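You operate a simulated robot arm through the tools that you are given. There is no shell and no other tool. Be economical: measure what you need, move in short steps, check, and stop when the job is done.

You run a simulated robot arm. Do the job below in one go: nothing can be reset, and whatever is moved stays where it is left.

Task
Put the gold braid on the brown plate. Fetch the lint roller and set it on the green board. Take the teal reel and leave it on the white note pad. Switch the brake switch off. Put the 30 mm hem guide from the long table on top of the white strip reel and the 10 mm hem guide on the top of the short chest. Take the damp trap that expires last from the far end of the long table and leave it on the top of the grey counter. Any order will do. Set down upright: lint roller, damp trap.

It is judged by the outcome, as a careful person would: the job done as asked, and still so three seconds after it is handed in. It fails if anything else is knocked over, pushed out of place, dropped, spilled or broken.

Robot
A 7-joint arm with a fingered hand on a trunk, on a base that drives. Base frame: it is fixed to the floor where the robot stands at the start and does not move with it; the origin is under the middle of the robot, x ahead of it, y to its left, z up; the surface under the hand at the start is at about z = 0.88. Lengths are in m, angles in degrees, forces in N, time in s.
With the tool pointing down near the work surface it reaches from about 0.3 to 0.7 m from the robot's upright axis, wherever it stands. Its first joint turns from -166.0 to 166.0 degrees. Places, roughly: brake switch [-1.1, -1.5, 0.8]; brown plate (17x24x1 cm) [0.5, 0.3, 0.9]; damp trap [1.25, -0.25, 1]; gold braid (3x11x7 cm) [0.7, 0.1, 0.9]; green board [0.5, 0, 1]; hem guide [1.25, -0.75, 1]; lint roller (12x4x9 cm) [0.4, 0.5, 0.9]; note pad (15x9x2 cm) [1.4, 0.1, 0.9]; strip reel (9x9x3 cm) [1.5, -0.8, 0.9]; teal reel (6x6x3 cm) [-1.2, -1.4, 0.8]; top of the grey counter [-1.2, -1.2, 0.8]; top of the short chest [-1.3, -2.7, 0.4]. Payload 4 kg.
Tool frame: the origin (TCP) lies between the finger pads and is the grasp point; the fingertips stand 0.026 m ahead of it; z points along the fingers, y is the line along which they close. The gripper opens to 0.148 m. The gripper's body begins 0.073 m behind the TCP. The gripper is a hand of 3 fingers: y runs from the thumb to the fingers, the wrist lies at [0, 0, -0.239] in the tool frame.
Orientation is told as [roll, pitch, yaw] about the base's x, y, z axes, in that order, counted from this pose: with the fingers straight down and closing along the base's y, the tool's x points along the base's -x, its y along +y and its z along -z.

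Tools
- The arm moves only by the tool apply_moves. Its argument "plan" is one flat list of numbers, 6 for each row, row after row: the shift along the tool's x, y, z in units of 25 mm (1.0 is 25 mm), then the turn, a rotation vector about the tool's x, y, z in units of 4 degrees (1.0 is 4 degrees). In form: [x, y, z, rx, ry, rz, x, y, z, rx, ry, rz, ...]. A call has 1 to 8 rows; each row shifts and turns the commanded pose from where the row before left it, along the tool's axes as they then stand. A call with a number of a shift or a turn outside -1 to 1 is refused whole. Each row takes 0.2 s and may step no farther than 0.05 m and 8.6 degrees from the row before; otherwise, the whole call is refused. Where a pose cannot be reached the arm comes as near as it can. A force on the tool above 40 N (or 10 N above the force at the start of the call, whichever is more), or a blocked arm, ends the call early, and 0.2 s more pass. In this call time passes only in rows, and 0.2 s behind the last. It gives the time, the measured TCP pose, the force on the tool (base axes), the opening and the grip force at its end, in the units of the frame above (readings bear some noise), with the torque about the TCP (base axes, N m) and any sound that the robot's microphone picked up.
- Cameras (640 x 400 px; columns grow to the right, rows downward): "scene" is now at [0.0203, 0.1519, 1.5309]; the picture's right is [0.02, -1.00, 0.00], its down [-0.73, -0.01, -0.69] and it looks along [0.69, 0.01, -0.73] (base axes); focal length 275 px, centre (320, 200). "wrist" rides on the gripper at [0.068, -0.039, -0.09] in the tool frame; the picture's right is [0.50, 0.87, 0.00], its down [-0.66, 0.38, -0.65] and it looks along [-0.57, 0.33, 0.76] (tool axes); focal length 222 px, centre (320, 200). There is no depth. A picture from a camera that has moved, and an enlarged one, comes with that camera's place and axes in the base frame and with its lens.
- get_image(camera): a new picture of that camera. The clock stands still meanwhile.
- move_column(by): slides the trunk up (or, below 0, down) by that many m; the arm and the scene camera ride with it, the base frame stays. It gives what a move gives, with no picture.
- drive_base(legs): drives the robot by 1 to 6 legs, each [ahead, left, turn to the left] in m, m and degrees, along the robot's own axes; the way and the turn of a leg run together, so that a leg with both is an arc; at most 1.5 m and 180 degrees a leg. The arm and the cameras ride along, it lands a little off, and it stops where it bumps. It gives what a move gives.
- set_fingers(finger1, finger2, thumb_bend): sets how far each is bent, from 0 (flat) to 1 (curled in); at 0.3 the hand is open as for a grip, at 0.7 the pads meet at the TCP. One left out holds its place. A second passes; each finger stops where it meets its share of the squeeze, and holds until it gets a number again. It is the only way to open and close the hand. It gives what a move gives, with no picture; readings hold the bend of each and the force on the fingers (four entries, about 0 where the hand has none), thumb and palm.
- turn_head(pan, tilt): turns the head with the scene camera to pan (to the left, within 155 degrees either way) and tilt (down, from -29 to 69), counted from straight ahead of the robot. It gives what a move gives.
- inspect(camera, box): a new picture of the part [left, top, right, bottom] of that camera's present view, enlarged. The clock stands still meanwhile.
- close_job(): hands the job in; it is judged then, once.

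Work in short steps. Places have to be worked out from the pictures, the camera data and where the tool is seen: move nearer, look again, correct. Check each grasp and each placing, and mend what went wrong. You have 196 turns and 166 pictures in all, those below and enlarged ones among them. Open the gripper and draw the arm clear of the work before you hand the job in, unless the task says otherwise.

The tools are called as a command line: name --argument value ..., lists and objects as JSON in quotes. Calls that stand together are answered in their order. apply_moves: Moves the arm, as the interface text tells. Its arguments: {"type":"object","properties":{"plan":{"type":"array","items":{"type":"number"}}},"required":["plan"]} The other tools are called the same way: move_column (by) slides the trunk up or down; set_fingers (finger1, finger2, thumb_bend) moves the fingers one by one; drive_base (legs) drives the base; turn_head (pan, tilt) turns the head that bears the scene camera; get_image (camera) takes a picture; inspect (camera, box) takes an enlarged picture of a part of a camera's view; close_job () hands the job in.

At the start:

```text
t: 0.0
ee_pos: [0.418, 0.2103, 1.1711]
tcp_rot: [0.0, 0.1, 0.0]
contact_force: [-0.1, 0.2, 1.0]
moment: [0.01, 0.01, 0.03]
gripper_width: 0.1481
grip_force: 0.1
shape: jaw
bend: [0.3, 0.3, 0.3]
finger forces: [0.0, 0.0, 0.0, 0.0, 0.1, 0.1]
trunk travel left (down, up): [-0.5, 0.09]
robot x, y, heading: [-0.0024, -0.0032, -0.0]
head pan, tilt: [1.1, 46.5]
```

scene: 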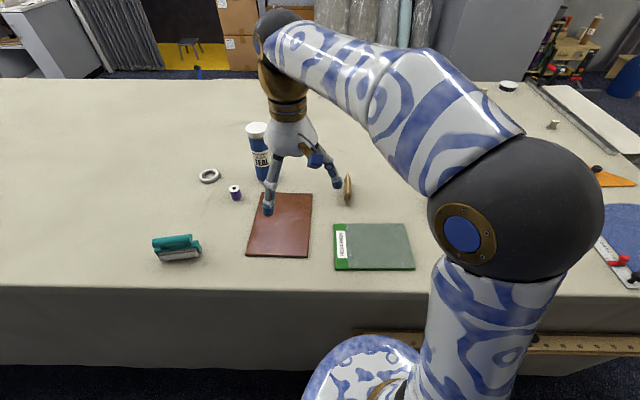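
wrist: 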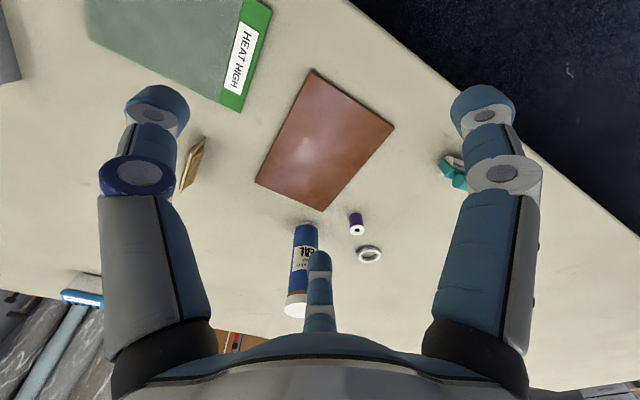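

I start by looking closely at the near part of the table to locate the gold braid, plate, lint roller and board.

inspect --camera "scene" --box '[140, 110, 430, 290]'

inspect --camera "scene" --box '[440, 60, 640, 290]'

```text
2.21 times, centred on (285, 200) of scene
camera zoom: at [0.0203, 0.1519, 1.5309], right [0.02, -1.0, 0.0], down [-0.73, -0.01, -0.69], along [0.69, 0.01, -0.73], focal length 606 px, centre (397, 200)
```

zoom: 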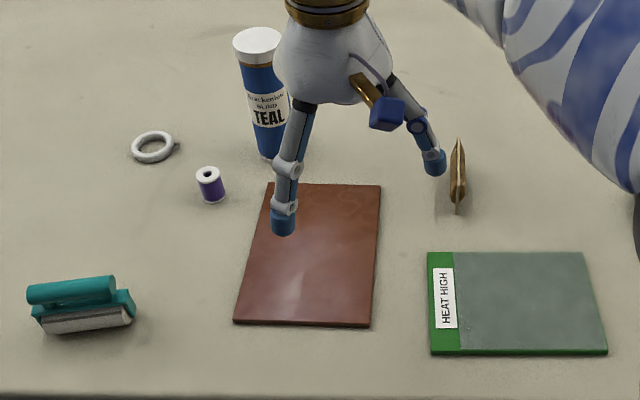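

```text
1.74 times, centred on (540, 175) of scene
camera zoom: at [0.0203, 0.1519, 1.5309], right [0.02, -1.0, 0.0], down [-0.73, -0.01, -0.69], along [0.69, 0.01, -0.73], focal length 478 px, centre (-63, 244)
```

zoom: 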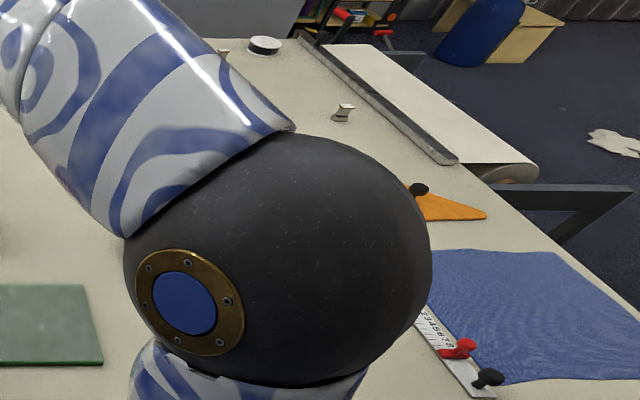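

The braid stands at about [0.647, 0.075], long axis along x, about 7 cm tall; plate centre is about [0.52, 0.276]. I move above the braid, staying well over it, and look again.

apply_moves --plan '[-1, -0.67, 0.6, 0, 0, 0, -1, -0.67, 0.6, 0, 0, 0, -1, -0.67, 0.6, 0, 0, 0, -1, -0.67, 0.6, 0, 0, 0, -1, -0.67, 0.6, 0, 0, 0, -1, -0.67, 0.6, 0, 0, 0, -1, -0.67, 0.6, 0, 0, 0, -1, -0.67, 0.6, 0, 0, 0]'

get_image --camera "wrist"

get_image --camera "scene"

```text
t: 1.8
ee_pos: [0.6183, 0.0744, 1.0498]
tcp_rot: [0.0, 0.0, -0.1]
contact_force: [0.0, 0.4, 0.6]
moment: [0.02, 0.0, -0.02]
gripper_width: 0.1477
grip_force: 0.0
shape: jaw
bend: [0.3, 0.3, 0.3]
finger forces: [0.0, 0.1, 0.0, 0.1, 0.0, 0.0]
trunk travel left (down, up): [-0.5, 0.09]
robot x, y, heading: [0.0009, -0.0002, -0.2]
head pan, tilt: [1.1, 46.5]
```

```text
161 pictures are left
camera wrist: at [0.5499, 0.0363, 1.1419], right [-0.5, 0.87, 0.0], down [0.66, 0.38, 0.65], along [0.57, 0.33, -0.76], focal length 222 px, centre (320, 200)
```

wrist: 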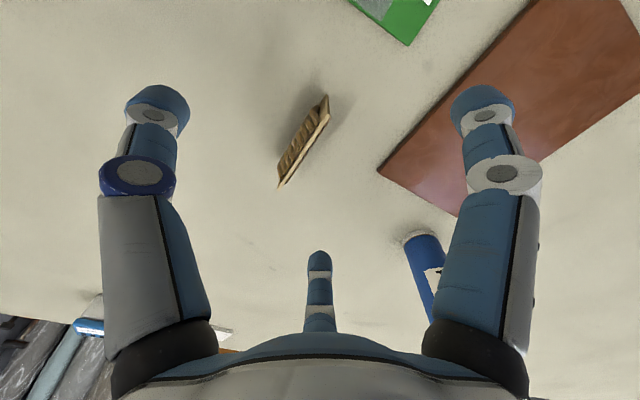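

```text
160 pictures are left
camera scene: at [0.0208, 0.1519, 1.5309], right [0.02, -1.0, 0.0], down [-0.73, -0.01, -0.69], along [0.69, 0.01, -0.73], focal length 275 px, centre (320, 200)
```

scene: 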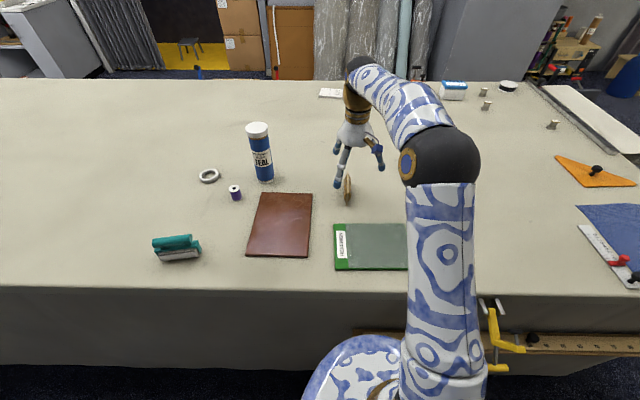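

The hand has its thumb on -y and two fingers at ±30° on +y; the braid is at about [0.652, 0.075] aligned with x. I shift ahead 34 mm and go down to z ≈ 0.915.

apply_moves --plan '[-0.68, 0, 0, 0, 0, 0, -0.68, 0, 0, 0, 0, 0, 0, 0, 0.9, 0, 0, 0, 0, 0, 0.9, 0, 0, 0, 0, 0, 0.9, 0, 0, 0, 0, 0, 0.9, 0, 0, 0, 0, 0, 0.9, 0, 0, 0, 0, 0, 0.85, 0, 0, 0]'

get_image --camera "wrist"

```text
t: 3.6
ee_pos: [0.6544, 0.076, 0.9193]
tcp_rot: [0.1, -0.1, -0.1]
contact_force: [-0.3, 0.3, -0.1]
moment: [-0.02, 0.01, 0.01]
gripper_width: 0.1478
grip_force: 0.0
shape: jaw
bend: [0.3, 0.3, 0.3]
finger forces: [0.1, 0.0, 0.0, 0.1, 0.0, 0.0]
trunk travel left (down, up): [-0.5, 0.09]
robot x, y, heading: [0.008, 0.001, -0.1]
head pan, tilt: [1.1, 46.5]
```

```text
159 pictures are left
camera wrist: at [0.5867, 0.0359, 1.011], right [-0.5, 0.87, 0.0], down [0.66, 0.38, 0.65], along [0.57, 0.33, -0.76], focal length 222 px, centre (320, 200)
```

wrist: 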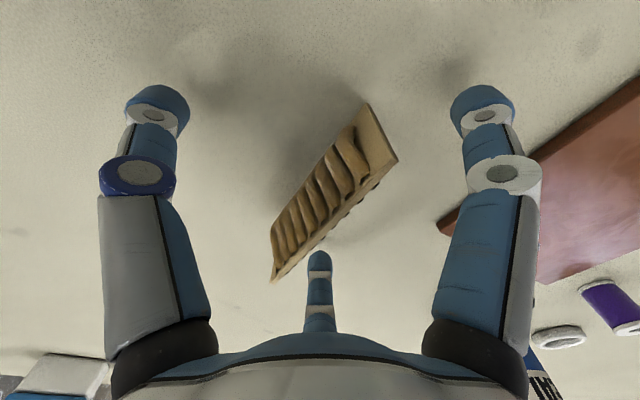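

The braid is between the fingers. Close.

set_fingers --finger1 0.7 --finger2 0.7 --thumb_bend 0.7

get_image --camera "wrist"

```text
t: 4.6
ee_pos: [0.6538, 0.0748, 0.919]
tcp_rot: [0.0, 0.1, 0.0]
contact_force: [-0.3, -0.3, -0.1]
moment: [-0.04, 0.01, 0.02]
gripper_width: 0.023
grip_force: 10.5
shape: fingers
bend: [0.63, 0.63, 0.63]
finger forces: [5.0, 5.1, 0.0, 0.1, 10.3, 0.0]
trunk travel left (down, up): [-0.5, 0.09]
robot x, y, heading: [-0.0002, 0.0023, -0.0]
head pan, tilt: [1.1, 46.5]
```

```text
158 pictures are left
camera wrist: at [0.5866, 0.036, 1.0113], right [-0.5, 0.87, 0.0], down [0.66, 0.38, 0.65], along [0.57, 0.33, -0.76], focal length 222 px, centre (320, 200)
```

wrist: 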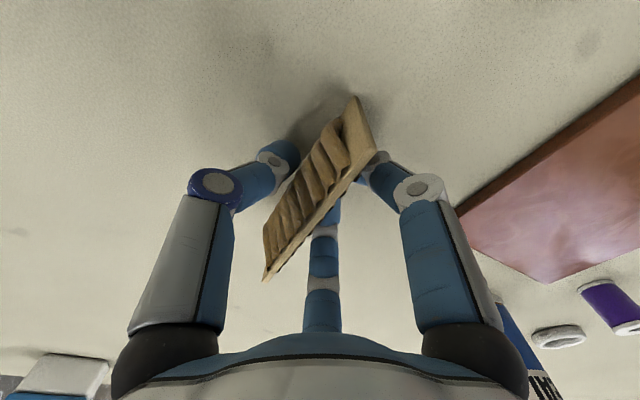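

Grip is firm on both sides. Lift 75 mm and travel toward the plate.

apply_moves --plan '[0, 0, -1, 0, 0, 0, 0, 0, -1, 0, 0, 0, 0, 0, -1, 0, 0, 0, 0.7, 1, 0, 0, 0, 0, 0.7, 1, 0, 0, 0, 0, 0.7, 1, 0, 0, 0, 0, 0.7, 1, 0, 0, 0, 0, 0.7, 1, 0, 0, 0, 0]'

apply_moves --plan '[0.6, 1, 0, 0, 0, 0, 0.6, 1, 0, 0, 0, 0, 0.6, 1, 0, 0, 0, 0]'

get_image --camera "scene"

get_image --camera "wrist"

```text
t: 6.4
ee_pos: [0.5635, 0.1994, 0.9938]
tcp_rot: [0.0, -0.1, -0.1]
contact_force: [0.7, 0.0, -0.7]
moment: [0.01, 0.01, -0.01]
gripper_width: 0.0234
grip_force: 10.5
shape: fingers
bend: [0.64, 0.64, 0.64]
finger forces: [5.1, 5.0, 0.1, 0.0, 10.3, 0.0]
trunk travel left (down, up): [-0.5, 0.09]
robot x, y, heading: [0.0025, -0.0043, -0.1]
head pan, tilt: [1.1, 46.5]
```

```text
t: 7.2
ee_pos: [0.5197, 0.2755, 0.992]
tcp_rot: [-0.1, 0.0, 0.0]
contact_force: [0.1, -1.0, -1.7]
moment: [0.01, 0.01, -0.01]
gripper_width: 0.023
grip_force: 10.7
shape: fingers
bend: [0.64, 0.64, 0.64]
finger forces: [5.1, 5.0, 0.1, 0.0, 10.3, 0.0]
trunk travel left (down, up): [-0.5, 0.09]
robot x, y, heading: [-0.0004, -0.0041, 0.2]
head pan, tilt: [1.1, 46.5]
```

```text
157 pictures are left
camera scene: at [0.0205, 0.1521, 1.5309], right [0.02, -1.0, 0.0], down [-0.73, -0.01, -0.69], along [0.69, 0.01, -0.73], focal length 275 px, centre (320, 200)
```

scene: 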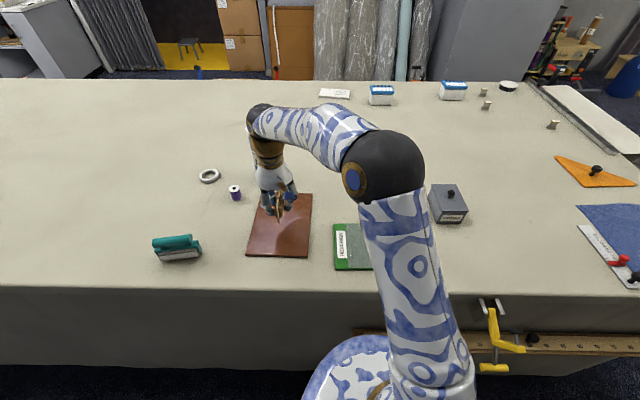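

```text
156 pictures are left
camera wrist: at [0.4525, 0.2364, 1.0849], right [-0.5, 0.87, 0.0], down [0.66, 0.38, 0.65], along [0.57, 0.33, -0.76], focal length 222 px, centre (320, 200)
```

wrist: 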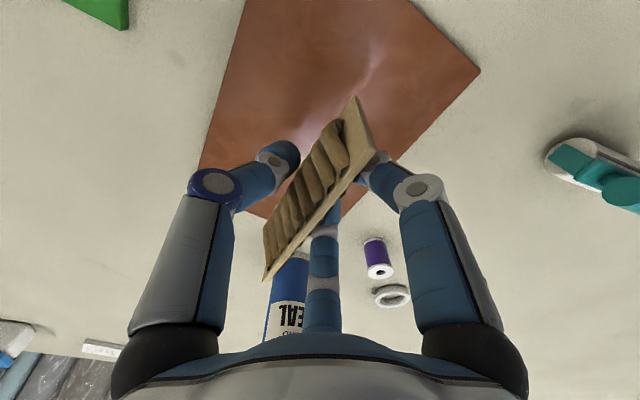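

Braid is over the plate's middle. Lower 62 mm, in small last steps.

apply_moves --plan '[0.4, 0, 0.8, 0, 0, 0, 0, 0, 0.8, 0, 0, 0, 0, 0, 0.4, 0, 0, 0, 0, 0, 0.3, 0, 0, 0, 0, 0, 0.16, 0, 0, 0]'

get_image --camera "wrist"

```text
t: 8.4
ee_pos: [0.5111, 0.2741, 0.9343]
tcp_rot: [0.0, 0.0, 0.0]
contact_force: [0.3, -1.1, -0.2]
moment: [0.03, 0.07, 0.02]
gripper_width: 0.023
grip_force: 10.6
shape: fingers
bend: [0.64, 0.64, 0.64]
finger forces: [5.2, 5.1, 0.0, 0.0, 10.3, 0.0]
trunk travel left (down, up): [-0.5, 0.09]
robot x, y, heading: [0.0009, 0.0019, -0.0]
head pan, tilt: [1.1, 46.5]
```

```text
155 pictures are left
camera wrist: at [0.444, 0.2353, 1.025], right [-0.5, 0.87, 0.0], down [0.66, 0.38, 0.65], along [0.57, 0.33, -0.76], focal length 222 px, centre (320, 200)
```

wrist: 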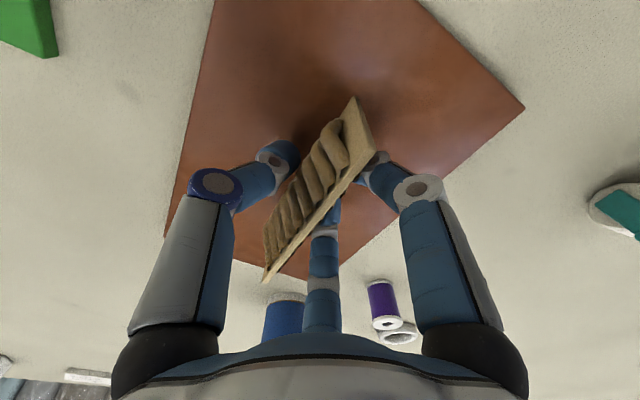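

Force shows (moment slightly) almost contact; creep down a few mm until contact shows.

apply_moves --plan '[0, 0, 0.1, 0, 0, 0, 0, 0, 0.1, 0, 0, 0]'

```text
t: 9.0
ee_pos: [0.5102, 0.2735, 0.927]
tcp_rot: [0.1, -0.1, 0.0]
contact_force: [-0.5, 1.4, 2.6]
moment: [-0.05, -0.01, 0.03]
gripper_width: 0.0229
grip_force: 10.8
shape: fingers
bend: [0.64, 0.64, 0.64]
finger forces: [5.9, 5.8, 0.0, 0.0, 10.7, 0.0]
trunk travel left (down, up): [-0.5, 0.09]
robot x, y, heading: [0.0012, -0.0009, 0.1]
head pan, tilt: [1.1, 46.5]
```

Contact (force up to 2.6 N). Open gently to the side.

set_fingers --finger1 0.55 --finger2 0.55 --thumb_bend 0.55

set_fingers --finger1 0.3 --finger2 0.3 --thumb_bend 0.3

get_image --camera "wrist"

```text
t: 10.0
ee_pos: [0.5109, 0.2735, 0.9287]
tcp_rot: [0.0, 0.0, 0.0]
contact_force: [0.6, -0.1, -0.3]
moment: [-0.01, -0.01, 0.0]
gripper_width: 0.0454
grip_force: 0.1
shape: fingers
bend: [0.55, 0.55, 0.55]
finger forces: [0.0, 0.0, 0.1, 0.0, 0.0, 0.1]
trunk travel left (down, up): [-0.5, 0.09]
robot x, y, heading: [-0.0003, 0.0011, 0.1]
head pan, tilt: [1.1, 46.5]
```

```text
t: 11.0
ee_pos: [0.5103, 0.274, 0.9264]
tcp_rot: [0.0, 0.0, -0.1]
contact_force: [-0.7, 0.5, -0.3]
moment: [0.01, -0.03, -0.01]
gripper_width: 0.1266
grip_force: 0.0
shape: fingers
bend: [0.3, 0.3, 0.3]
finger forces: [0.0, 0.1, 0.1, 0.0, 0.0, 0.1]
trunk travel left (down, up): [-0.5, 0.09]
robot x, y, heading: [-0.003, 0.0006, -0.1]
head pan, tilt: [1.1, 46.5]
```

```text
154 pictures are left
camera wrist: at [0.443, 0.2352, 1.0195], right [-0.5, 0.87, 0.0], down [0.66, 0.38, 0.65], along [0.57, 0.33, -0.76], focal length 222 px, centre (320, 200)
```

wrist: 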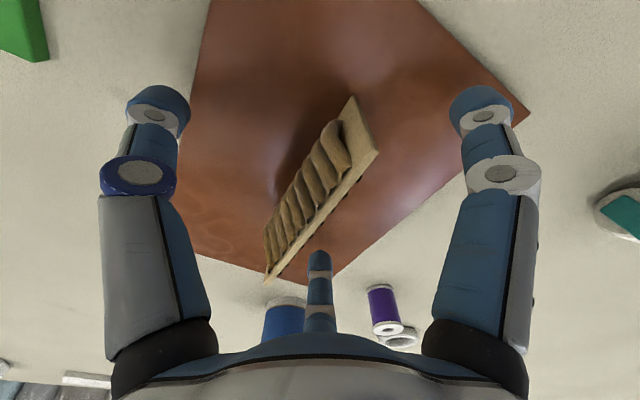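

Braid stands on the plate. Retreat upward, then turn toward the lint roller (about [0.42, 0.53], long axis along y).

apply_moves --plan '[0, 0, -1, 0, 0, 0, 0, 0, -1, 0, 0, 0, 0, 0, -1, 0, 0, 0, 0, 0, -0.8, 0, 0, -1, 0, 0, -0.8, 0, 0, -1, 0, 0, -0.8, 0, 0, -1, 0, 0, -0.8, 0, 0, -1, 0, 0, -0.8, 0, 0, -1]'

apply_moves --plan '[-0.17, 0.654, 0, 0, 0, -1, -0.17, 0.654, 0, 0, 0, -1, -0.17, 0.654, 0, 0, 0, -1, -0.17, 0.654, 0, 0, 0, -1, -0.17, 0.654, 0, 0, 0, -1, -0.17, 0.654, 0, 0, 0, -1, -0.17, 0.654, 0, 0, 0, -1, -0.17, 0.654, 0, 0, 0, -1]'

apply_moves --plan '[-0.491, 0.465, 0, 0, 0, -1, -0.491, 0.465, 0, 0, 0, -1, -0.491, 0.465, 0, 0, 0, -1, -0.491, 0.465, 0, 0, 0, -1, -0.491, 0.465, 0, 0, 0, -1, -0.491, 0.465, 0, 0, 0, -1, -0.491, 0.465, 0, 0, 0, -1, -0.491, 0.465, 0, 0, 0, -1]'

get_image --camera "wrist"

get_image --camera "scene"

```text
t: 12.8
ee_pos: [0.5077, 0.2753, 1.1016]
tcp_rot: [-0.1, 0.1, 20.1]
contact_force: [-0.1, -0.3, -0.5]
moment: [0.01, -0.01, -0.01]
gripper_width: 0.1266
grip_force: 0.1
shape: fingers
bend: [0.3, 0.3, 0.3]
finger forces: [0.0, 0.0, 0.0, 0.1, 0.0, 0.1]
trunk travel left (down, up): [-0.5, 0.09]
robot x, y, heading: [0.0016, 0.0019, 0.1]
head pan, tilt: [1.1, 46.5]
```

```text
t: 14.6
ee_pos: [0.465, 0.4008, 1.0997]
tcp_rot: [0.0, -0.1, 52.1]
contact_force: [0.2, 0.7, -0.3]
moment: [0.01, 0.0, 0.01]
gripper_width: 0.1268
grip_force: 0.1
shape: fingers
bend: [0.3, 0.3, 0.3]
finger forces: [0.0, 0.1, 0.1, 0.1, 0.0, 0.0]
trunk travel left (down, up): [-0.5, 0.09]
robot x, y, heading: [0.0023, -0.0002, -0.1]
head pan, tilt: [1.1, 46.5]
```

```text
t: 16.4
ee_pos: [0.3983, 0.5046, 1.0989]
tcp_rot: [0.0, 0.0, 84.0]
contact_force: [1.3, 0.4, 0.5]
moment: [-0.04, 0.02, -0.03]
gripper_width: 0.1268
grip_force: 0.0
shape: fingers
bend: [0.3, 0.3, 0.3]
finger forces: [0.1, 0.1, 0.0, 0.0, 0.0, 0.0]
out of reach, approached as far as the arm can: row 4, 5, 6, 7, 8
trunk travel left (down, up): [-0.5, 0.09]
robot x, y, heading: [-0.0028, -0.0018, 0.0]
head pan, tilt: [1.1, 46.5]
```

```text
153 pictures are left
camera wrist: at [0.4295, 0.432, 1.1909], right [-0.91, -0.41, 0.0], down [-0.31, 0.69, 0.65], along [-0.27, 0.6, -0.76], focal length 222 px, centre (320, 200)
```

wrist: 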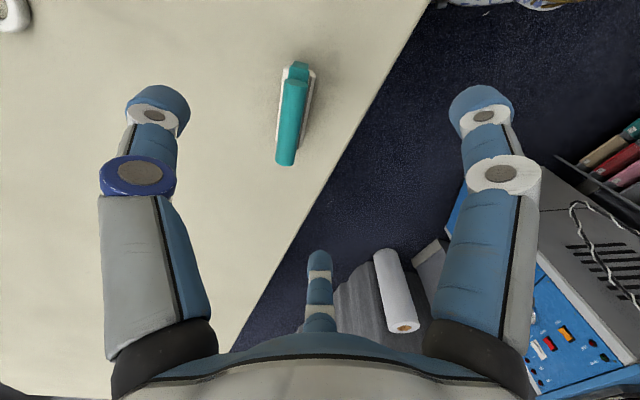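

```text
152 pictures are left
camera scene: at [0.0204, 0.1531, 1.5308], right [0.02, -1.0, 0.0], down [-0.73, -0.01, -0.69], along [0.69, 0.01, -0.73], focal length 275 px, centre (320, 200)
```

scene: 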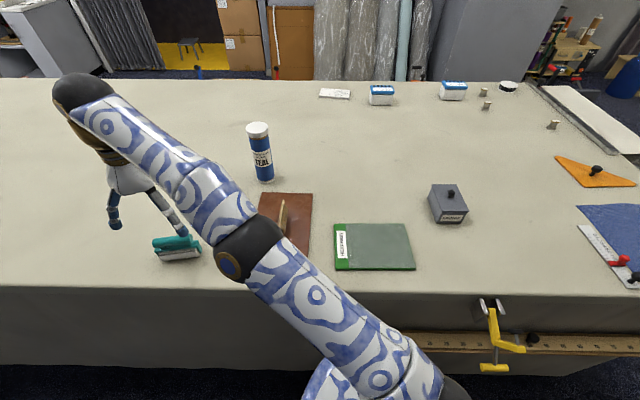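

The roller is at about [0.418, 0.535], turned ~11° past the y axis, and the arm is near its reach limit. I drive the base 0.2 m left to gain reach (arm is high, clear).

drive_base --legs '[[0, 0.2, 0]]'

```text
t: 18.0
ee_pos: [0.3996, 0.7087, 1.0992]
tcp_rot: [0.0, 0.1, 83.8]
contact_force: [-0.9, 0.4, -0.6]
moment: [0.04, -0.04, 0.0]
gripper_width: 0.1267
grip_force: 0.0
shape: fingers
bend: [0.3, 0.3, 0.3]
finger forces: [0.0, 0.0, 0.0, 0.1, 0.0, 0.0]
trunk travel left (down, up): [-0.5, 0.09]
robot x, y, heading: [-0.0017, 0.2043, -0.1]
head pan, tilt: [1.1, 46.5]
```

Move back over the roller with the yaw at ~101°.

apply_moves --plan '[0.87, -0.06, 0.2, 0, 0, -1, 0.87, -0.06, 0.2, 0, 0, -1, 0.87, -0.06, 0.2, 0, 0, -1, 0.87, -0.06, 0.2, 0, 0, -1, 0.87, 0.06, 0.4, 0, 0, -0.2, 0.87, 0.06, 0.4, 0, 0, 0, 0.87, 0.06, 0.4, 0, 0, 0, 0.87, 0.06, 0.4, 0, 0, 0]'

get_image --camera "wrist"

inspect --camera "scene" --box '[140, 130, 400, 292]'

```text
t: 19.8
ee_pos: [0.4157, 0.5332, 1.0392]
tcp_rot: [0.0, -0.1, 100.6]
contact_force: [0.0, -0.8, -0.5]
moment: [-0.01, -0.04, 0.02]
gripper_width: 0.1265
grip_force: 0.1
shape: fingers
bend: [0.3, 0.3, 0.3]
finger forces: [0.1, 0.0, 0.1, 0.1, 0.0, 0.1]
trunk travel left (down, up): [-0.5, 0.09]
robot x, y, heading: [0.0014, 0.204, -0.0]
head pan, tilt: [1.1, 46.5]
```

```text
151 pictures are left
camera wrist: at [0.4662, 0.4745, 1.1312], right [-0.76, -0.65, 0.0], down [-0.49, 0.57, 0.65], along [-0.43, 0.5, -0.76], focal length 222 px, centre (320, 200)
```

wrist: 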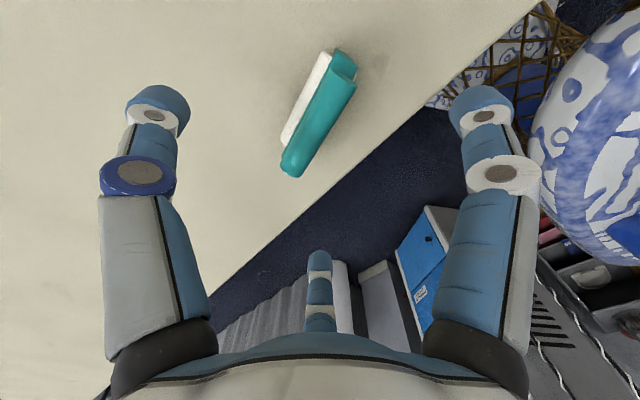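

```text
2.46 times, centred on (270, 211) of scene
camera zoom: at [0.021, 0.3583, 1.5309], right [0.02, -1.0, 0.0], down [-0.73, -0.01, -0.69], along [0.69, 0.01, -0.73], focal length 676 px, centre (443, 173)
```

zoom: 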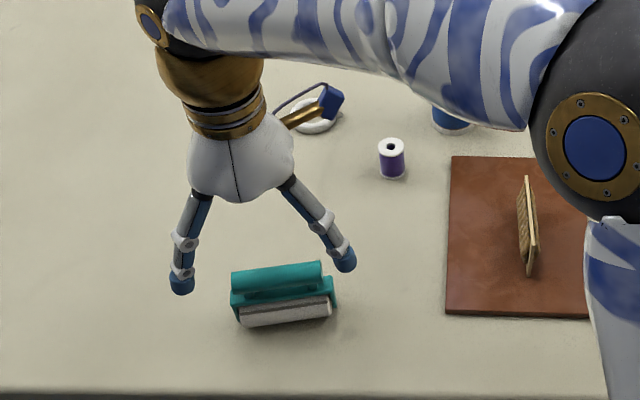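

Estimates agree: roller centre ≈ [0.419, 0.535]. Descend to z ≈ 0.92.

apply_moves --plan '[0, -0.14, 0.95, 0, 0, 0, 0, 0, 0.95, 0, 0, 0, 0, 0, 0.95, 0, 0, 0, 0, 0, 0.95, 0, 0, 0, 0, 0, 0.95, 0, 0, 0]'

get_image --camera "wrist"

inspect --camera "scene" --box '[140, 130, 400, 292]'

```text
t: 21.0
ee_pos: [0.4168, 0.5339, 0.9203]
tcp_rot: [0.0, 0.1, 100.6]
contact_force: [0.2, -0.1, 0.3]
moment: [-0.03, 0.02, 0.0]
gripper_width: 0.1267
grip_force: 0.0
shape: fingers
bend: [0.3, 0.3, 0.3]
finger forces: [0.0, 0.0, 0.0, 0.0, 0.1, 0.0]
trunk travel left (down, up): [-0.5, 0.09]
robot x, y, heading: [0.0029, 0.2065, -0.1]
head pan, tilt: [1.1, 46.5]
```

```text
149 pictures are left
camera wrist: at [0.4685, 0.4744, 1.0127], right [-0.76, -0.65, 0.0], down [-0.49, 0.57, 0.65], along [-0.43, 0.5, -0.76], focal length 222 px, centre (320, 200)
```

wrist: 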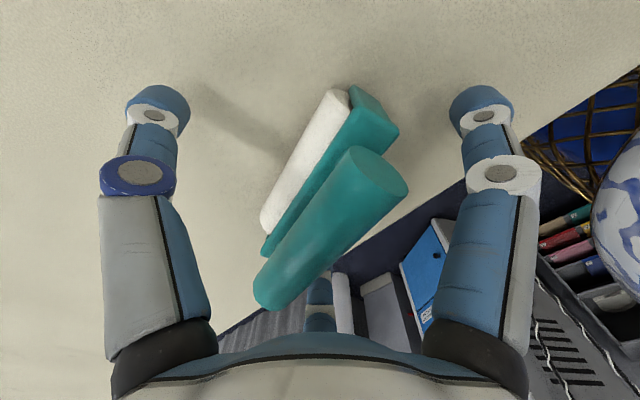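

```text
2.46 times, centred on (270, 211) of scene
camera zoom: at [0.0211, 0.3584, 1.5309], right [0.02, -1.0, 0.0], down [-0.73, -0.01, -0.69], along [0.69, 0.01, -0.73], focal length 676 px, centre (443, 173)
```

zoom: 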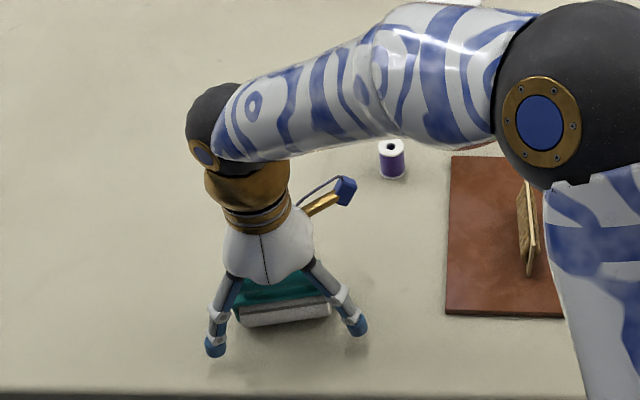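

Roller sits between the fingers. Close.

set_fingers --finger1 0.7 --finger2 0.7 --thumb_bend 0.7

get_image --camera "wrist"

```text
t: 22.0
ee_pos: [0.4187, 0.5338, 0.9222]
tcp_rot: [0.0, 0.1, 100.7]
contact_force: [0.9, -0.1, -0.1]
moment: [0.0, 0.02, 0.01]
gripper_width: 0.0373
grip_force: 15.9
shape: fingers
bend: [0.6, 0.6, 0.6]
finger forces: [7.8, 7.9, 0.1, 0.0, 15.9, 0.0]
trunk travel left (down, up): [-0.5, 0.09]
robot x, y, heading: [0.0011, 0.2057, -0.1]
head pan, tilt: [1.1, 46.5]
```

```text
147 pictures are left
camera wrist: at [0.4686, 0.4745, 1.013], right [-0.76, -0.65, 0.0], down [-0.49, 0.57, 0.65], along [-0.43, 0.5, -0.76], focal length 222 px, centre (320, 200)
```

wrist: 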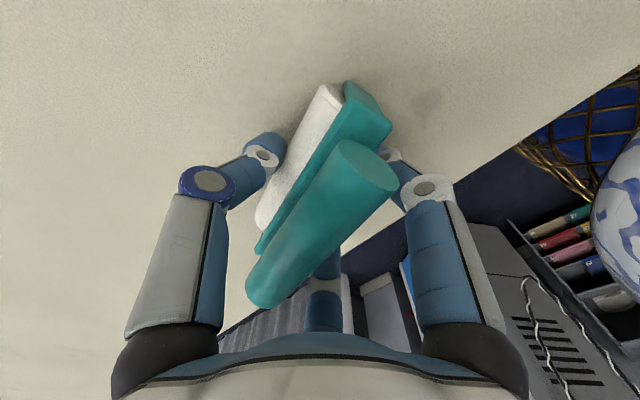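

Firm grip. Lift to ~1.06, then drive back right 0.25 m (base near its starting place).

apply_moves --plan '[0, 0, -0.95, 0, 0, 0, 0, 0, -0.95, 0, 0, 0, 0, 0, -0.95, 0, 0, 0, 0, 0, -0.95, 0, 0, 0, 0, 0, -0.95, 0, 0, 0, 0, 0, -0.95, 0, 0, 0]'

drive_base --legs '[[0, -0.25, 0]]'

get_image --camera "scene"

```text
t: 23.4
ee_pos: [0.4186, 0.5337, 1.062]
tcp_rot: [0.1, 0.0, 100.8]
contact_force: [-0.4, -0.7, -1.3]
moment: [-0.02, 0.0, 0.0]
gripper_width: 0.0372
grip_force: 16.3
shape: fingers
bend: [0.6, 0.6, 0.6]
finger forces: [7.9, 7.8, 0.0, 0.0, 15.8, 0.0]
trunk travel left (down, up): [-0.5, 0.09]
robot x, y, heading: [-0.0003, 0.2073, -0.2]
head pan, tilt: [1.1, 46.5]
```

```text
t: 25.2
ee_pos: [0.419, 0.2821, 1.063]
tcp_rot: [0.1, 0.1, 100.5]
contact_force: [0.4, -0.3, -1.3]
moment: [0.02, 0.03, 0.01]
gripper_width: 0.0368
grip_force: 15.7
shape: fingers
bend: [0.6, 0.6, 0.6]
finger forces: [7.8, 7.8, 0.0, 0.0, 15.8, 0.0]
trunk travel left (down, up): [-0.5, 0.09]
robot x, y, heading: [0.0008, -0.045, -0.1]
head pan, tilt: [1.1, 46.5]
```

```text
146 pictures are left
camera scene: at [0.0205, 0.1073, 1.531], right [0.02, -1.0, 0.0], down [-0.73, -0.01, -0.69], along [0.69, 0.01, -0.73], focal length 275 px, centre (320, 200)
```

scene: 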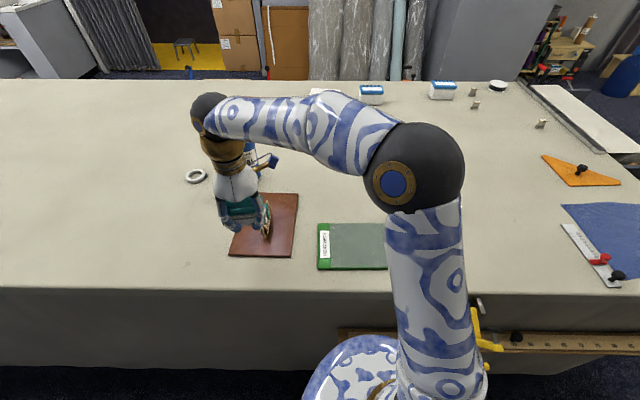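

Move over the board centre (about [0.455, 0.0]).

apply_moves --plan '[0.963, 0.058, 0, 0, 0, 0, 0.963, 0.058, 0, 0, 0, 0, 0.963, 0.058, 0, 0, 0, 0, 0.963, 0.058, 0, 0, 0, 0, 0.963, 0.058, 0, 0, 0, 0, 0.963, 0.058, 0, 0, 0, 0, 0.963, 0.058, 0, 0, 0, 0, 0.963, 0.058, 0, 0, 0, 0]'

apply_moves --plan '[0.963, 0.058, 0, 0, 0, 0, 0.963, 0.058, 0, 0, 0, 0, 0.963, 0.058, 0, 0, 0, 0, 0.963, 0.058, 0, 0, 0, 0, 0, 0, 0.9, 0, 0, 0, 0, 0, 0.9, 0, 0, 0, 0, 0, 0.9, 0, 0, 0]'

get_image --camera "wrist"

get_image --camera "scene"

```text
t: 27.0
ee_pos: [0.4448, 0.0918, 1.0642]
tcp_rot: [0.1, 0.0, 100.5]
contact_force: [0.0, 0.1, -1.0]
moment: [-0.01, 0.0, 0.01]
gripper_width: 0.0369
grip_force: 15.9
shape: fingers
bend: [0.6, 0.6, 0.6]
finger forces: [7.8, 7.9, 0.0, 0.1, 15.7, 0.0]
trunk travel left (down, up): [-0.5, 0.09]
robot x, y, heading: [0.0007, -0.0419, -0.3]
head pan, tilt: [1.1, 46.5]
```

```text
t: 28.6
ee_pos: [0.4544, -0.0038, 0.9936]
tcp_rot: [0.0, -0.1, 100.7]
contact_force: [-0.7, 0.6, -1.6]
moment: [0.01, -0.01, 0.0]
gripper_width: 0.0369
grip_force: 15.1
shape: fingers
bend: [0.6, 0.6, 0.6]
finger forces: [7.8, 8.0, 0.0, 0.0, 15.7, 0.1]
trunk travel left (down, up): [-0.5, 0.09]
robot x, y, heading: [-0.0013, -0.043, -0.2]
head pan, tilt: [1.1, 46.5]
```

```text
145 pictures are left
camera wrist: at [0.506, -0.0633, 1.086], right [-0.76, -0.65, 0.0], down [-0.49, 0.57, 0.65], along [-0.42, 0.5, -0.76], focal length 222 px, centre (320, 200)
```

wrist: 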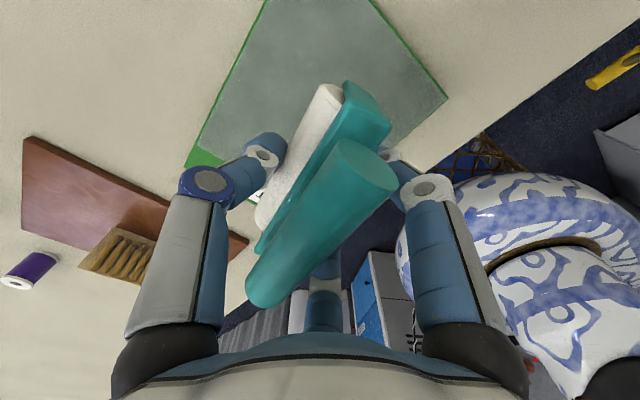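

```text
144 pictures are left
camera scene: at [0.0206, 0.1075, 1.531], right [0.01, -1.0, 0.0], down [-0.73, -0.01, -0.69], along [0.69, 0.01, -0.73], focal length 275 px, centre (320, 200)
```

scene: 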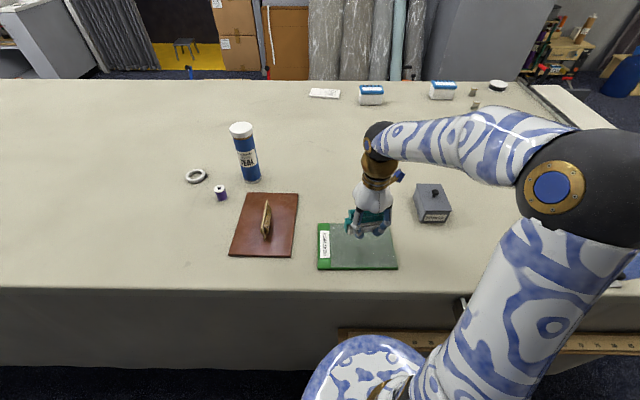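

Position over the board is right. Lower toward z ≈ 0.934.

apply_moves --plan '[0, 0, 0.8, 0, 0, 0, 0, 0, 0.8, 0, 0, 0, 0, 0, 0.4, 0, 0, 0, 0, 0, 0.3, 0, 0, 0]'

apply_moves --plan '[0, 0, 0.1, 0, 0, 0]'

inspect --camera "scene" --box '[290, 170, 450, 290]'

```text
t: 29.6
ee_pos: [0.4542, -0.0038, 0.9372]
tcp_rot: [0.0, 0.0, 100.6]
contact_force: [0.0, 0.0, -0.6]
moment: [0.02, 0.03, -0.02]
gripper_width: 0.0369
grip_force: 15.6
shape: fingers
bend: [0.6, 0.6, 0.6]
finger forces: [7.8, 7.7, 0.0, 0.1, 15.7, 0.0]
trunk travel left (down, up): [-0.5, 0.09]
robot x, y, heading: [0.0009, -0.0406, -0.1]
head pan, tilt: [1.1, 46.5]
```

```text
t: 30.0
ee_pos: [0.4547, -0.0061, 0.9354]
tcp_rot: [-0.1, -0.1, 100.5]
contact_force: [0.0, -0.1, -1.5]
moment: [-0.04, 0.03, 0.01]
gripper_width: 0.0367
grip_force: 16.1
shape: fingers
bend: [0.6, 0.6, 0.6]
finger forces: [7.9, 7.7, 0.0, 0.1, 15.8, 0.0]
trunk travel left (down, up): [-0.5, 0.09]
robot x, y, heading: [-0.0027, -0.043, -0.1]
head pan, tilt: [1.1, 46.5]
```

```text
3.33 times, centred on (370, 230) of scene
camera zoom: at [0.0205, 0.1075, 1.5309], right [0.02, -1.0, 0.0], down [-0.73, -0.01, -0.69], along [0.69, 0.01, -0.73], focal length 915 px, centre (153, 100)
```

zoom: 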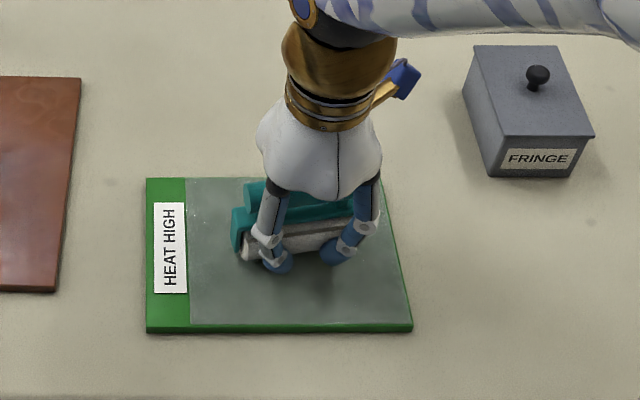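

Still slightly above; creep down until contact.

apply_moves --plan '[0, 0, 0.08, 0, 0, 0, 0, 0, 0.08, 0, 0, 0]'

```text
t: 30.6
ee_pos: [0.4538, -0.004, 0.9308]
tcp_rot: [0.1, 0.0, 100.5]
contact_force: [0.1, 0.7, -0.1]
moment: [0.02, -0.02, 0.02]
gripper_width: 0.0368
grip_force: 15.9
shape: fingers
bend: [0.6, 0.6, 0.6]
finger forces: [7.8, 8.0, 0.0, 0.1, 16.0, 0.0]
trunk travel left (down, up): [-0.5, 0.09]
robot x, y, heading: [-0.002, -0.049, -0.1]
head pan, tilt: [1.1, 46.5]
```

apply_moves --plan '[0, 0, 0.06, 0, 0, 0, 0, 0, 0.06, 0, 0, 0]'

```text
t: 31.2
ee_pos: [0.4535, -0.0046, 0.929]
tcp_rot: [-0.2, 0.0, 100.5]
contact_force: [2.8, 0.5, 16.4]
moment: [0.03, -0.22, 0.01]
gripper_width: 0.0364
grip_force: 17.9
shape: fingers
bend: [0.6, 0.6, 0.61]
finger forces: [8.6, 8.6, 0.0, 0.0, 19.1, 0.0]
trunk travel left (down, up): [-0.5, 0.09]
robot x, y, heading: [-0.0015, -0.0453, -0.2]
head pan, tilt: [1.1, 46.5]
```

Firm contact (16 N). Ease up 1.5 mm, then release in two stages.

apply_moves --plan '[0, 0, -0.06, 0, 0, 0]'

set_fingers --finger1 0.52 --finger2 0.52 --thumb_bend 0.52

set_fingers --finger1 0.3 --finger2 0.3 --thumb_bend 0.3

get_image --camera "wrist"

```text
t: 31.6
ee_pos: [0.4549, -0.0047, 0.93]
tcp_rot: [-0.1, 0.0, 100.5]
contact_force: [2.9, 0.8, 7.3]
moment: [0.04, -0.25, -0.01]
gripper_width: 0.0365
grip_force: 17.7
shape: fingers
bend: [0.6, 0.6, 0.6]
finger forces: [8.2, 8.1, 0.1, 0.1, 19.3, 0.0]
trunk travel left (down, up): [-0.5, 0.09]
robot x, y, heading: [-0.001, -0.0428, -0.2]
head pan, tilt: [1.1, 46.5]
```

```text
t: 32.6
ee_pos: [0.4537, -0.005, 0.9308]
tcp_rot: [-0.1, 0.0, 100.5]
contact_force: [-1.0, -0.1, 0.0]
moment: [0.01, 0.0, 0.0]
gripper_width: 0.0551
grip_force: 0.0
shape: fingers
bend: [0.52, 0.52, 0.52]
finger forces: [0.0, 0.0, 0.0, 0.1, 0.1, 0.2]
trunk travel left (down, up): [-0.5, 0.09]
robot x, y, heading: [-0.0021, -0.0432, -0.2]
head pan, tilt: [1.1, 46.5]
```

```text
t: 33.6
ee_pos: [0.4548, -0.0046, 0.9302]
tcp_rot: [-0.1, 0.0, 100.5]
contact_force: [-0.8, 0.7, -0.3]
moment: [0.03, -0.01, -0.02]
gripper_width: 0.1266
grip_force: 0.0
shape: fingers
bend: [0.3, 0.3, 0.3]
finger forces: [0.0, 0.0, 0.0, 0.1, 0.0, 0.0]
trunk travel left (down, up): [-0.5, 0.09]
robot x, y, heading: [-0.0004, -0.0423, -0.4]
head pan, tilt: [1.1, 46.5]
```

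```text
142 pictures are left
camera wrist: at [0.5046, -0.0644, 1.0215], right [-0.76, -0.65, 0.0], down [-0.49, 0.57, 0.65], along [-0.42, 0.5, -0.76], focal length 222 px, centre (320, 200)
```

wrist: 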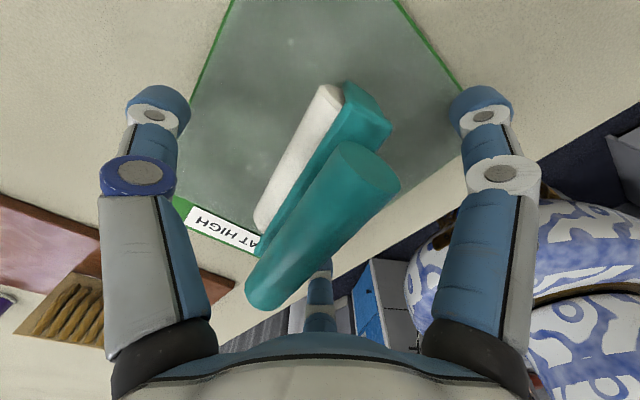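

Roller is upright on the board. I lift the arm up high and then look around with the head.

apply_moves --plan '[0, 0, -1, 0, 0, 0, 0, 0, -1, 0, 0, 0, 0, 0, -1, 0, 0, 0, 0, 0, -1, 0, 0, 0, 0, 0, -1, 0, 0, 1, 0, 0, -1, 0, 0, 1, 0, 0, -1, 0, 0, 1, 0, 0, -1, 0, 0, 1]'

turn_head --pan -35 --tilt 25

get_image --camera "scene"

turn_head --pan -110 --tilt 25

get_image --camera "scene"

turn_head --pan 35 --tilt 25

get_image --camera "scene"

```text
t: 35.4
ee_pos: [0.4542, -0.0048, 1.1309]
tcp_rot: [0.0, 0.1, 84.5]
contact_force: [0.3, -0.1, -0.1]
moment: [0.04, -0.01, -0.01]
gripper_width: 0.127
grip_force: 0.0
shape: fingers
bend: [0.3, 0.3, 0.3]
finger forces: [0.0, 0.1, 0.1, 0.0, 0.1, 0.1]
trunk travel left (down, up): [-0.5, 0.09]
robot x, y, heading: [-0.0023, -0.0443, -0.2]
head pan, tilt: [1.1, 46.5]
```

```text
t: 36.5
ee_pos: [0.4538, -0.0045, 1.1315]
tcp_rot: [0.0, 0.0, 84.5]
contact_force: [0.6, 0.9, -0.2]
moment: [-0.04, 0.03, 0.03]
gripper_width: 0.1264
grip_force: 0.0
shape: fingers
bend: [0.3, 0.3, 0.3]
finger forces: [0.1, 0.1, 0.0, 0.0, 0.0, 0.1]
trunk travel left (down, up): [-0.5, 0.09]
robot x, y, heading: [0.0001, -0.0455, -0.2]
head pan, tilt: [-35.0, 25.0]
```

```text
141 pictures are left
camera scene: at [0.0156, 0.0532, 1.5636], right [-0.58, -0.82, 0.0], down [-0.35, 0.24, -0.91], along [0.74, -0.52, -0.42], focal length 275 px, centre (320, 200)
```

scene: 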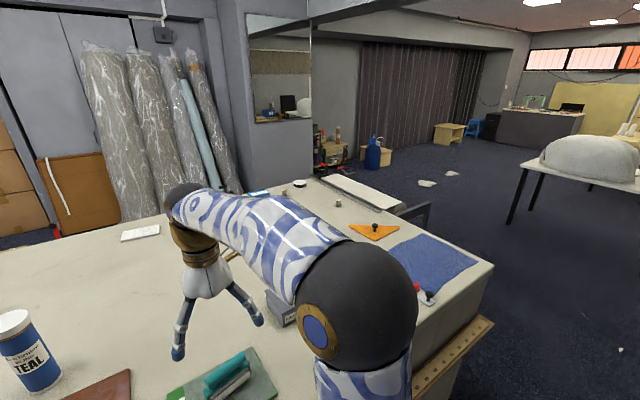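

```text
t: 37.9
ee_pos: [0.4544, -0.0052, 1.1322]
tcp_rot: [0.0, 0.0, 84.5]
contact_force: [-0.4, -0.2, 0.3]
moment: [0.02, 0.01, 0.0]
gripper_width: 0.1265
grip_force: 0.0
shape: fingers
bend: [0.3, 0.3, 0.3]
finger forces: [0.1, 0.1, 0.0, 0.1, 0.0, 0.0]
trunk travel left (down, up): [-0.5, 0.09]
robot x, y, heading: [-0.0002, -0.0409, -0.2]
head pan, tilt: [-110.0, 25.0]
```

```text
140 pictures are left
camera scene: at [-0.0915, 0.0199, 1.5636], right [-0.94, 0.35, 0.0], down [0.15, 0.4, -0.91], along [-0.31, -0.85, -0.42], focal length 275 px, centre (320, 200)
```

scene: 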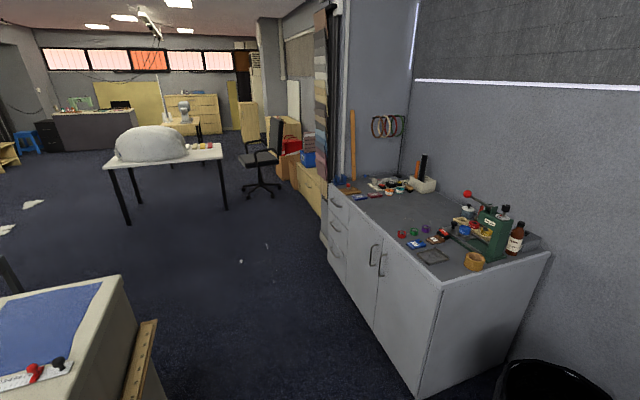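

```text
t: 40.2
ee_pos: [0.4547, -0.0055, 1.1309]
tcp_rot: [0.0, 0.0, 84.5]
contact_force: [0.3, 0.3, 1.3]
moment: [0.02, -0.02, 0.02]
gripper_width: 0.1264
grip_force: 0.1
shape: fingers
bend: [0.3, 0.3, 0.3]
finger forces: [0.0, 0.0, 0.1, 0.0, 0.0, 0.1]
trunk travel left (down, up): [-0.5, 0.09]
robot x, y, heading: [-0.0006, -0.0429, -0.3]
head pan, tilt: [35.0, 25.0]
```

```text
139 pictures are left
camera scene: at [0.016, 0.1588, 1.5636], right [0.57, -0.82, 0.0], down [-0.35, -0.24, -0.91], along [0.74, 0.52, -0.42], focal length 275 px, centre (320, 200)
```

scene: 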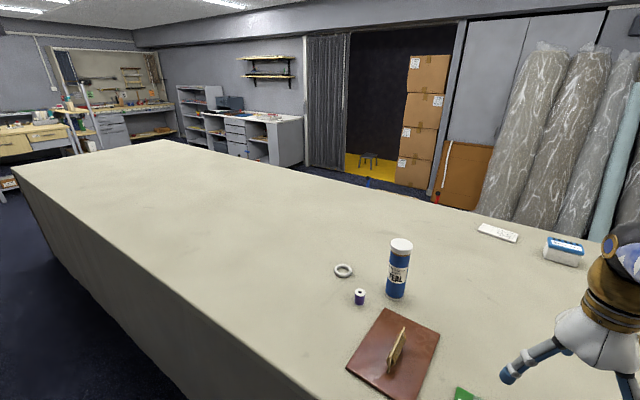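

The table's far side has ample room; the counter front runs near x ≈ -0.82. I look closer at the counter, which is nearby.

turn_head --pan -125 --tilt 30

inspect --camera "scene" --box '[200, 100, 480, 275]'

get_image --camera "scene"

```text
t: 42.7
ee_pos: [0.4532, -0.004, 1.1306]
tcp_rot: [0.0, -0.1, 84.5]
contact_force: [-0.1, 1.3, -0.5]
moment: [0.0, -0.02, -0.04]
gripper_width: 0.1267
grip_force: 0.1
shape: fingers
bend: [0.3, 0.3, 0.3]
finger forces: [0.1, 0.0, 0.1, 0.0, 0.0, 0.1]
trunk travel left (down, up): [-0.5, 0.09]
robot x, y, heading: [0.0006, -0.0478, -0.1]
head pan, tilt: [-125.0, 30.0]
```

```text
2.29 times, centred on (340, 188) of scene
camera zoom: at [-0.1118, 0.0324, 1.5557], right [-0.82, 0.58, 0.0], down [0.29, 0.41, -0.87], along [-0.5, -0.71, -0.5], focal length 628 px, centre (274, 229)
```

zoom: 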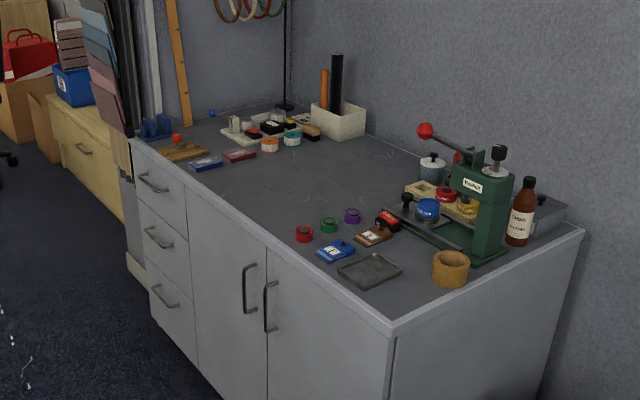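

```text
137 pictures are left
camera scene: at [-0.1118, 0.0324, 1.5557], right [-0.82, 0.58, 0.0], down [0.29, 0.41, -0.87], along [-0.5, -0.71, -0.5], focal length 275 px, centre (320, 200)
```

scene: 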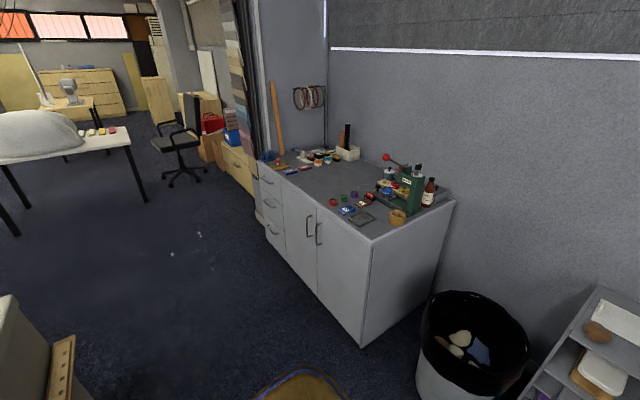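

The teal reel looks to be around [-1.23, -1.45]. I back off, drive right along the table, and turn to face the counter.

drive_base --legs '[[-0.25, 0, 0], [0, -1.2, 0], [0, 0, -180]]'

turn_head --pan 0 --tilt 40

get_image --camera "scene"

```text
t: 57.4
ee_pos: [-0.7356, -1.2717, 1.1316]
tcp_rot: [0.0, 0.0, -95.6]
contact_force: [0.6, -0.1, -0.4]
moment: [-0.01, 0.03, 0.01]
gripper_width: 0.1267
grip_force: 0.1
shape: fingers
bend: [0.3, 0.3, 0.3]
finger forces: [0.1, 0.0, 0.0, 0.0, 0.1, 0.0]
trunk travel left (down, up): [-0.5, 0.09]
robot x, y, heading: [-0.282, -1.233, 179.8]
head pan, tilt: [-125.0, 30.0]
```

```text
t: 59.5
ee_pos: [-0.7353, -1.2716, 1.1302]
tcp_rot: [0.0, 0.1, -95.6]
contact_force: [0.5, 1.1, -0.1]
moment: [-0.04, -0.01, -0.02]
gripper_width: 0.1266
grip_force: 0.0
shape: fingers
bend: [0.3, 0.3, 0.3]
finger forces: [0.0, 0.0, 0.0, 0.1, 0.0, 0.0]
trunk travel left (down, up): [-0.5, 0.09]
robot x, y, heading: [-0.2818, -1.2342, 179.9]
head pan, tilt: [0.0, 40.0]
```

```text
136 pictures are left
camera scene: at [-0.3063, -1.3847, 1.5403], right [0.01, 1.0, 0.0], down [0.64, 0.0, -0.77], along [-0.77, 0.0, -0.64], focal length 275 px, centre (320, 200)
```

scene: 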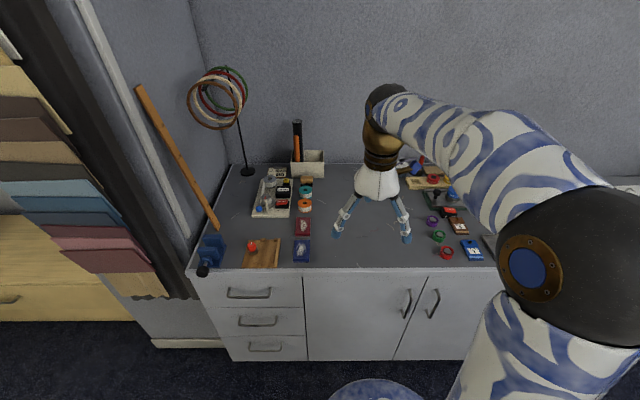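

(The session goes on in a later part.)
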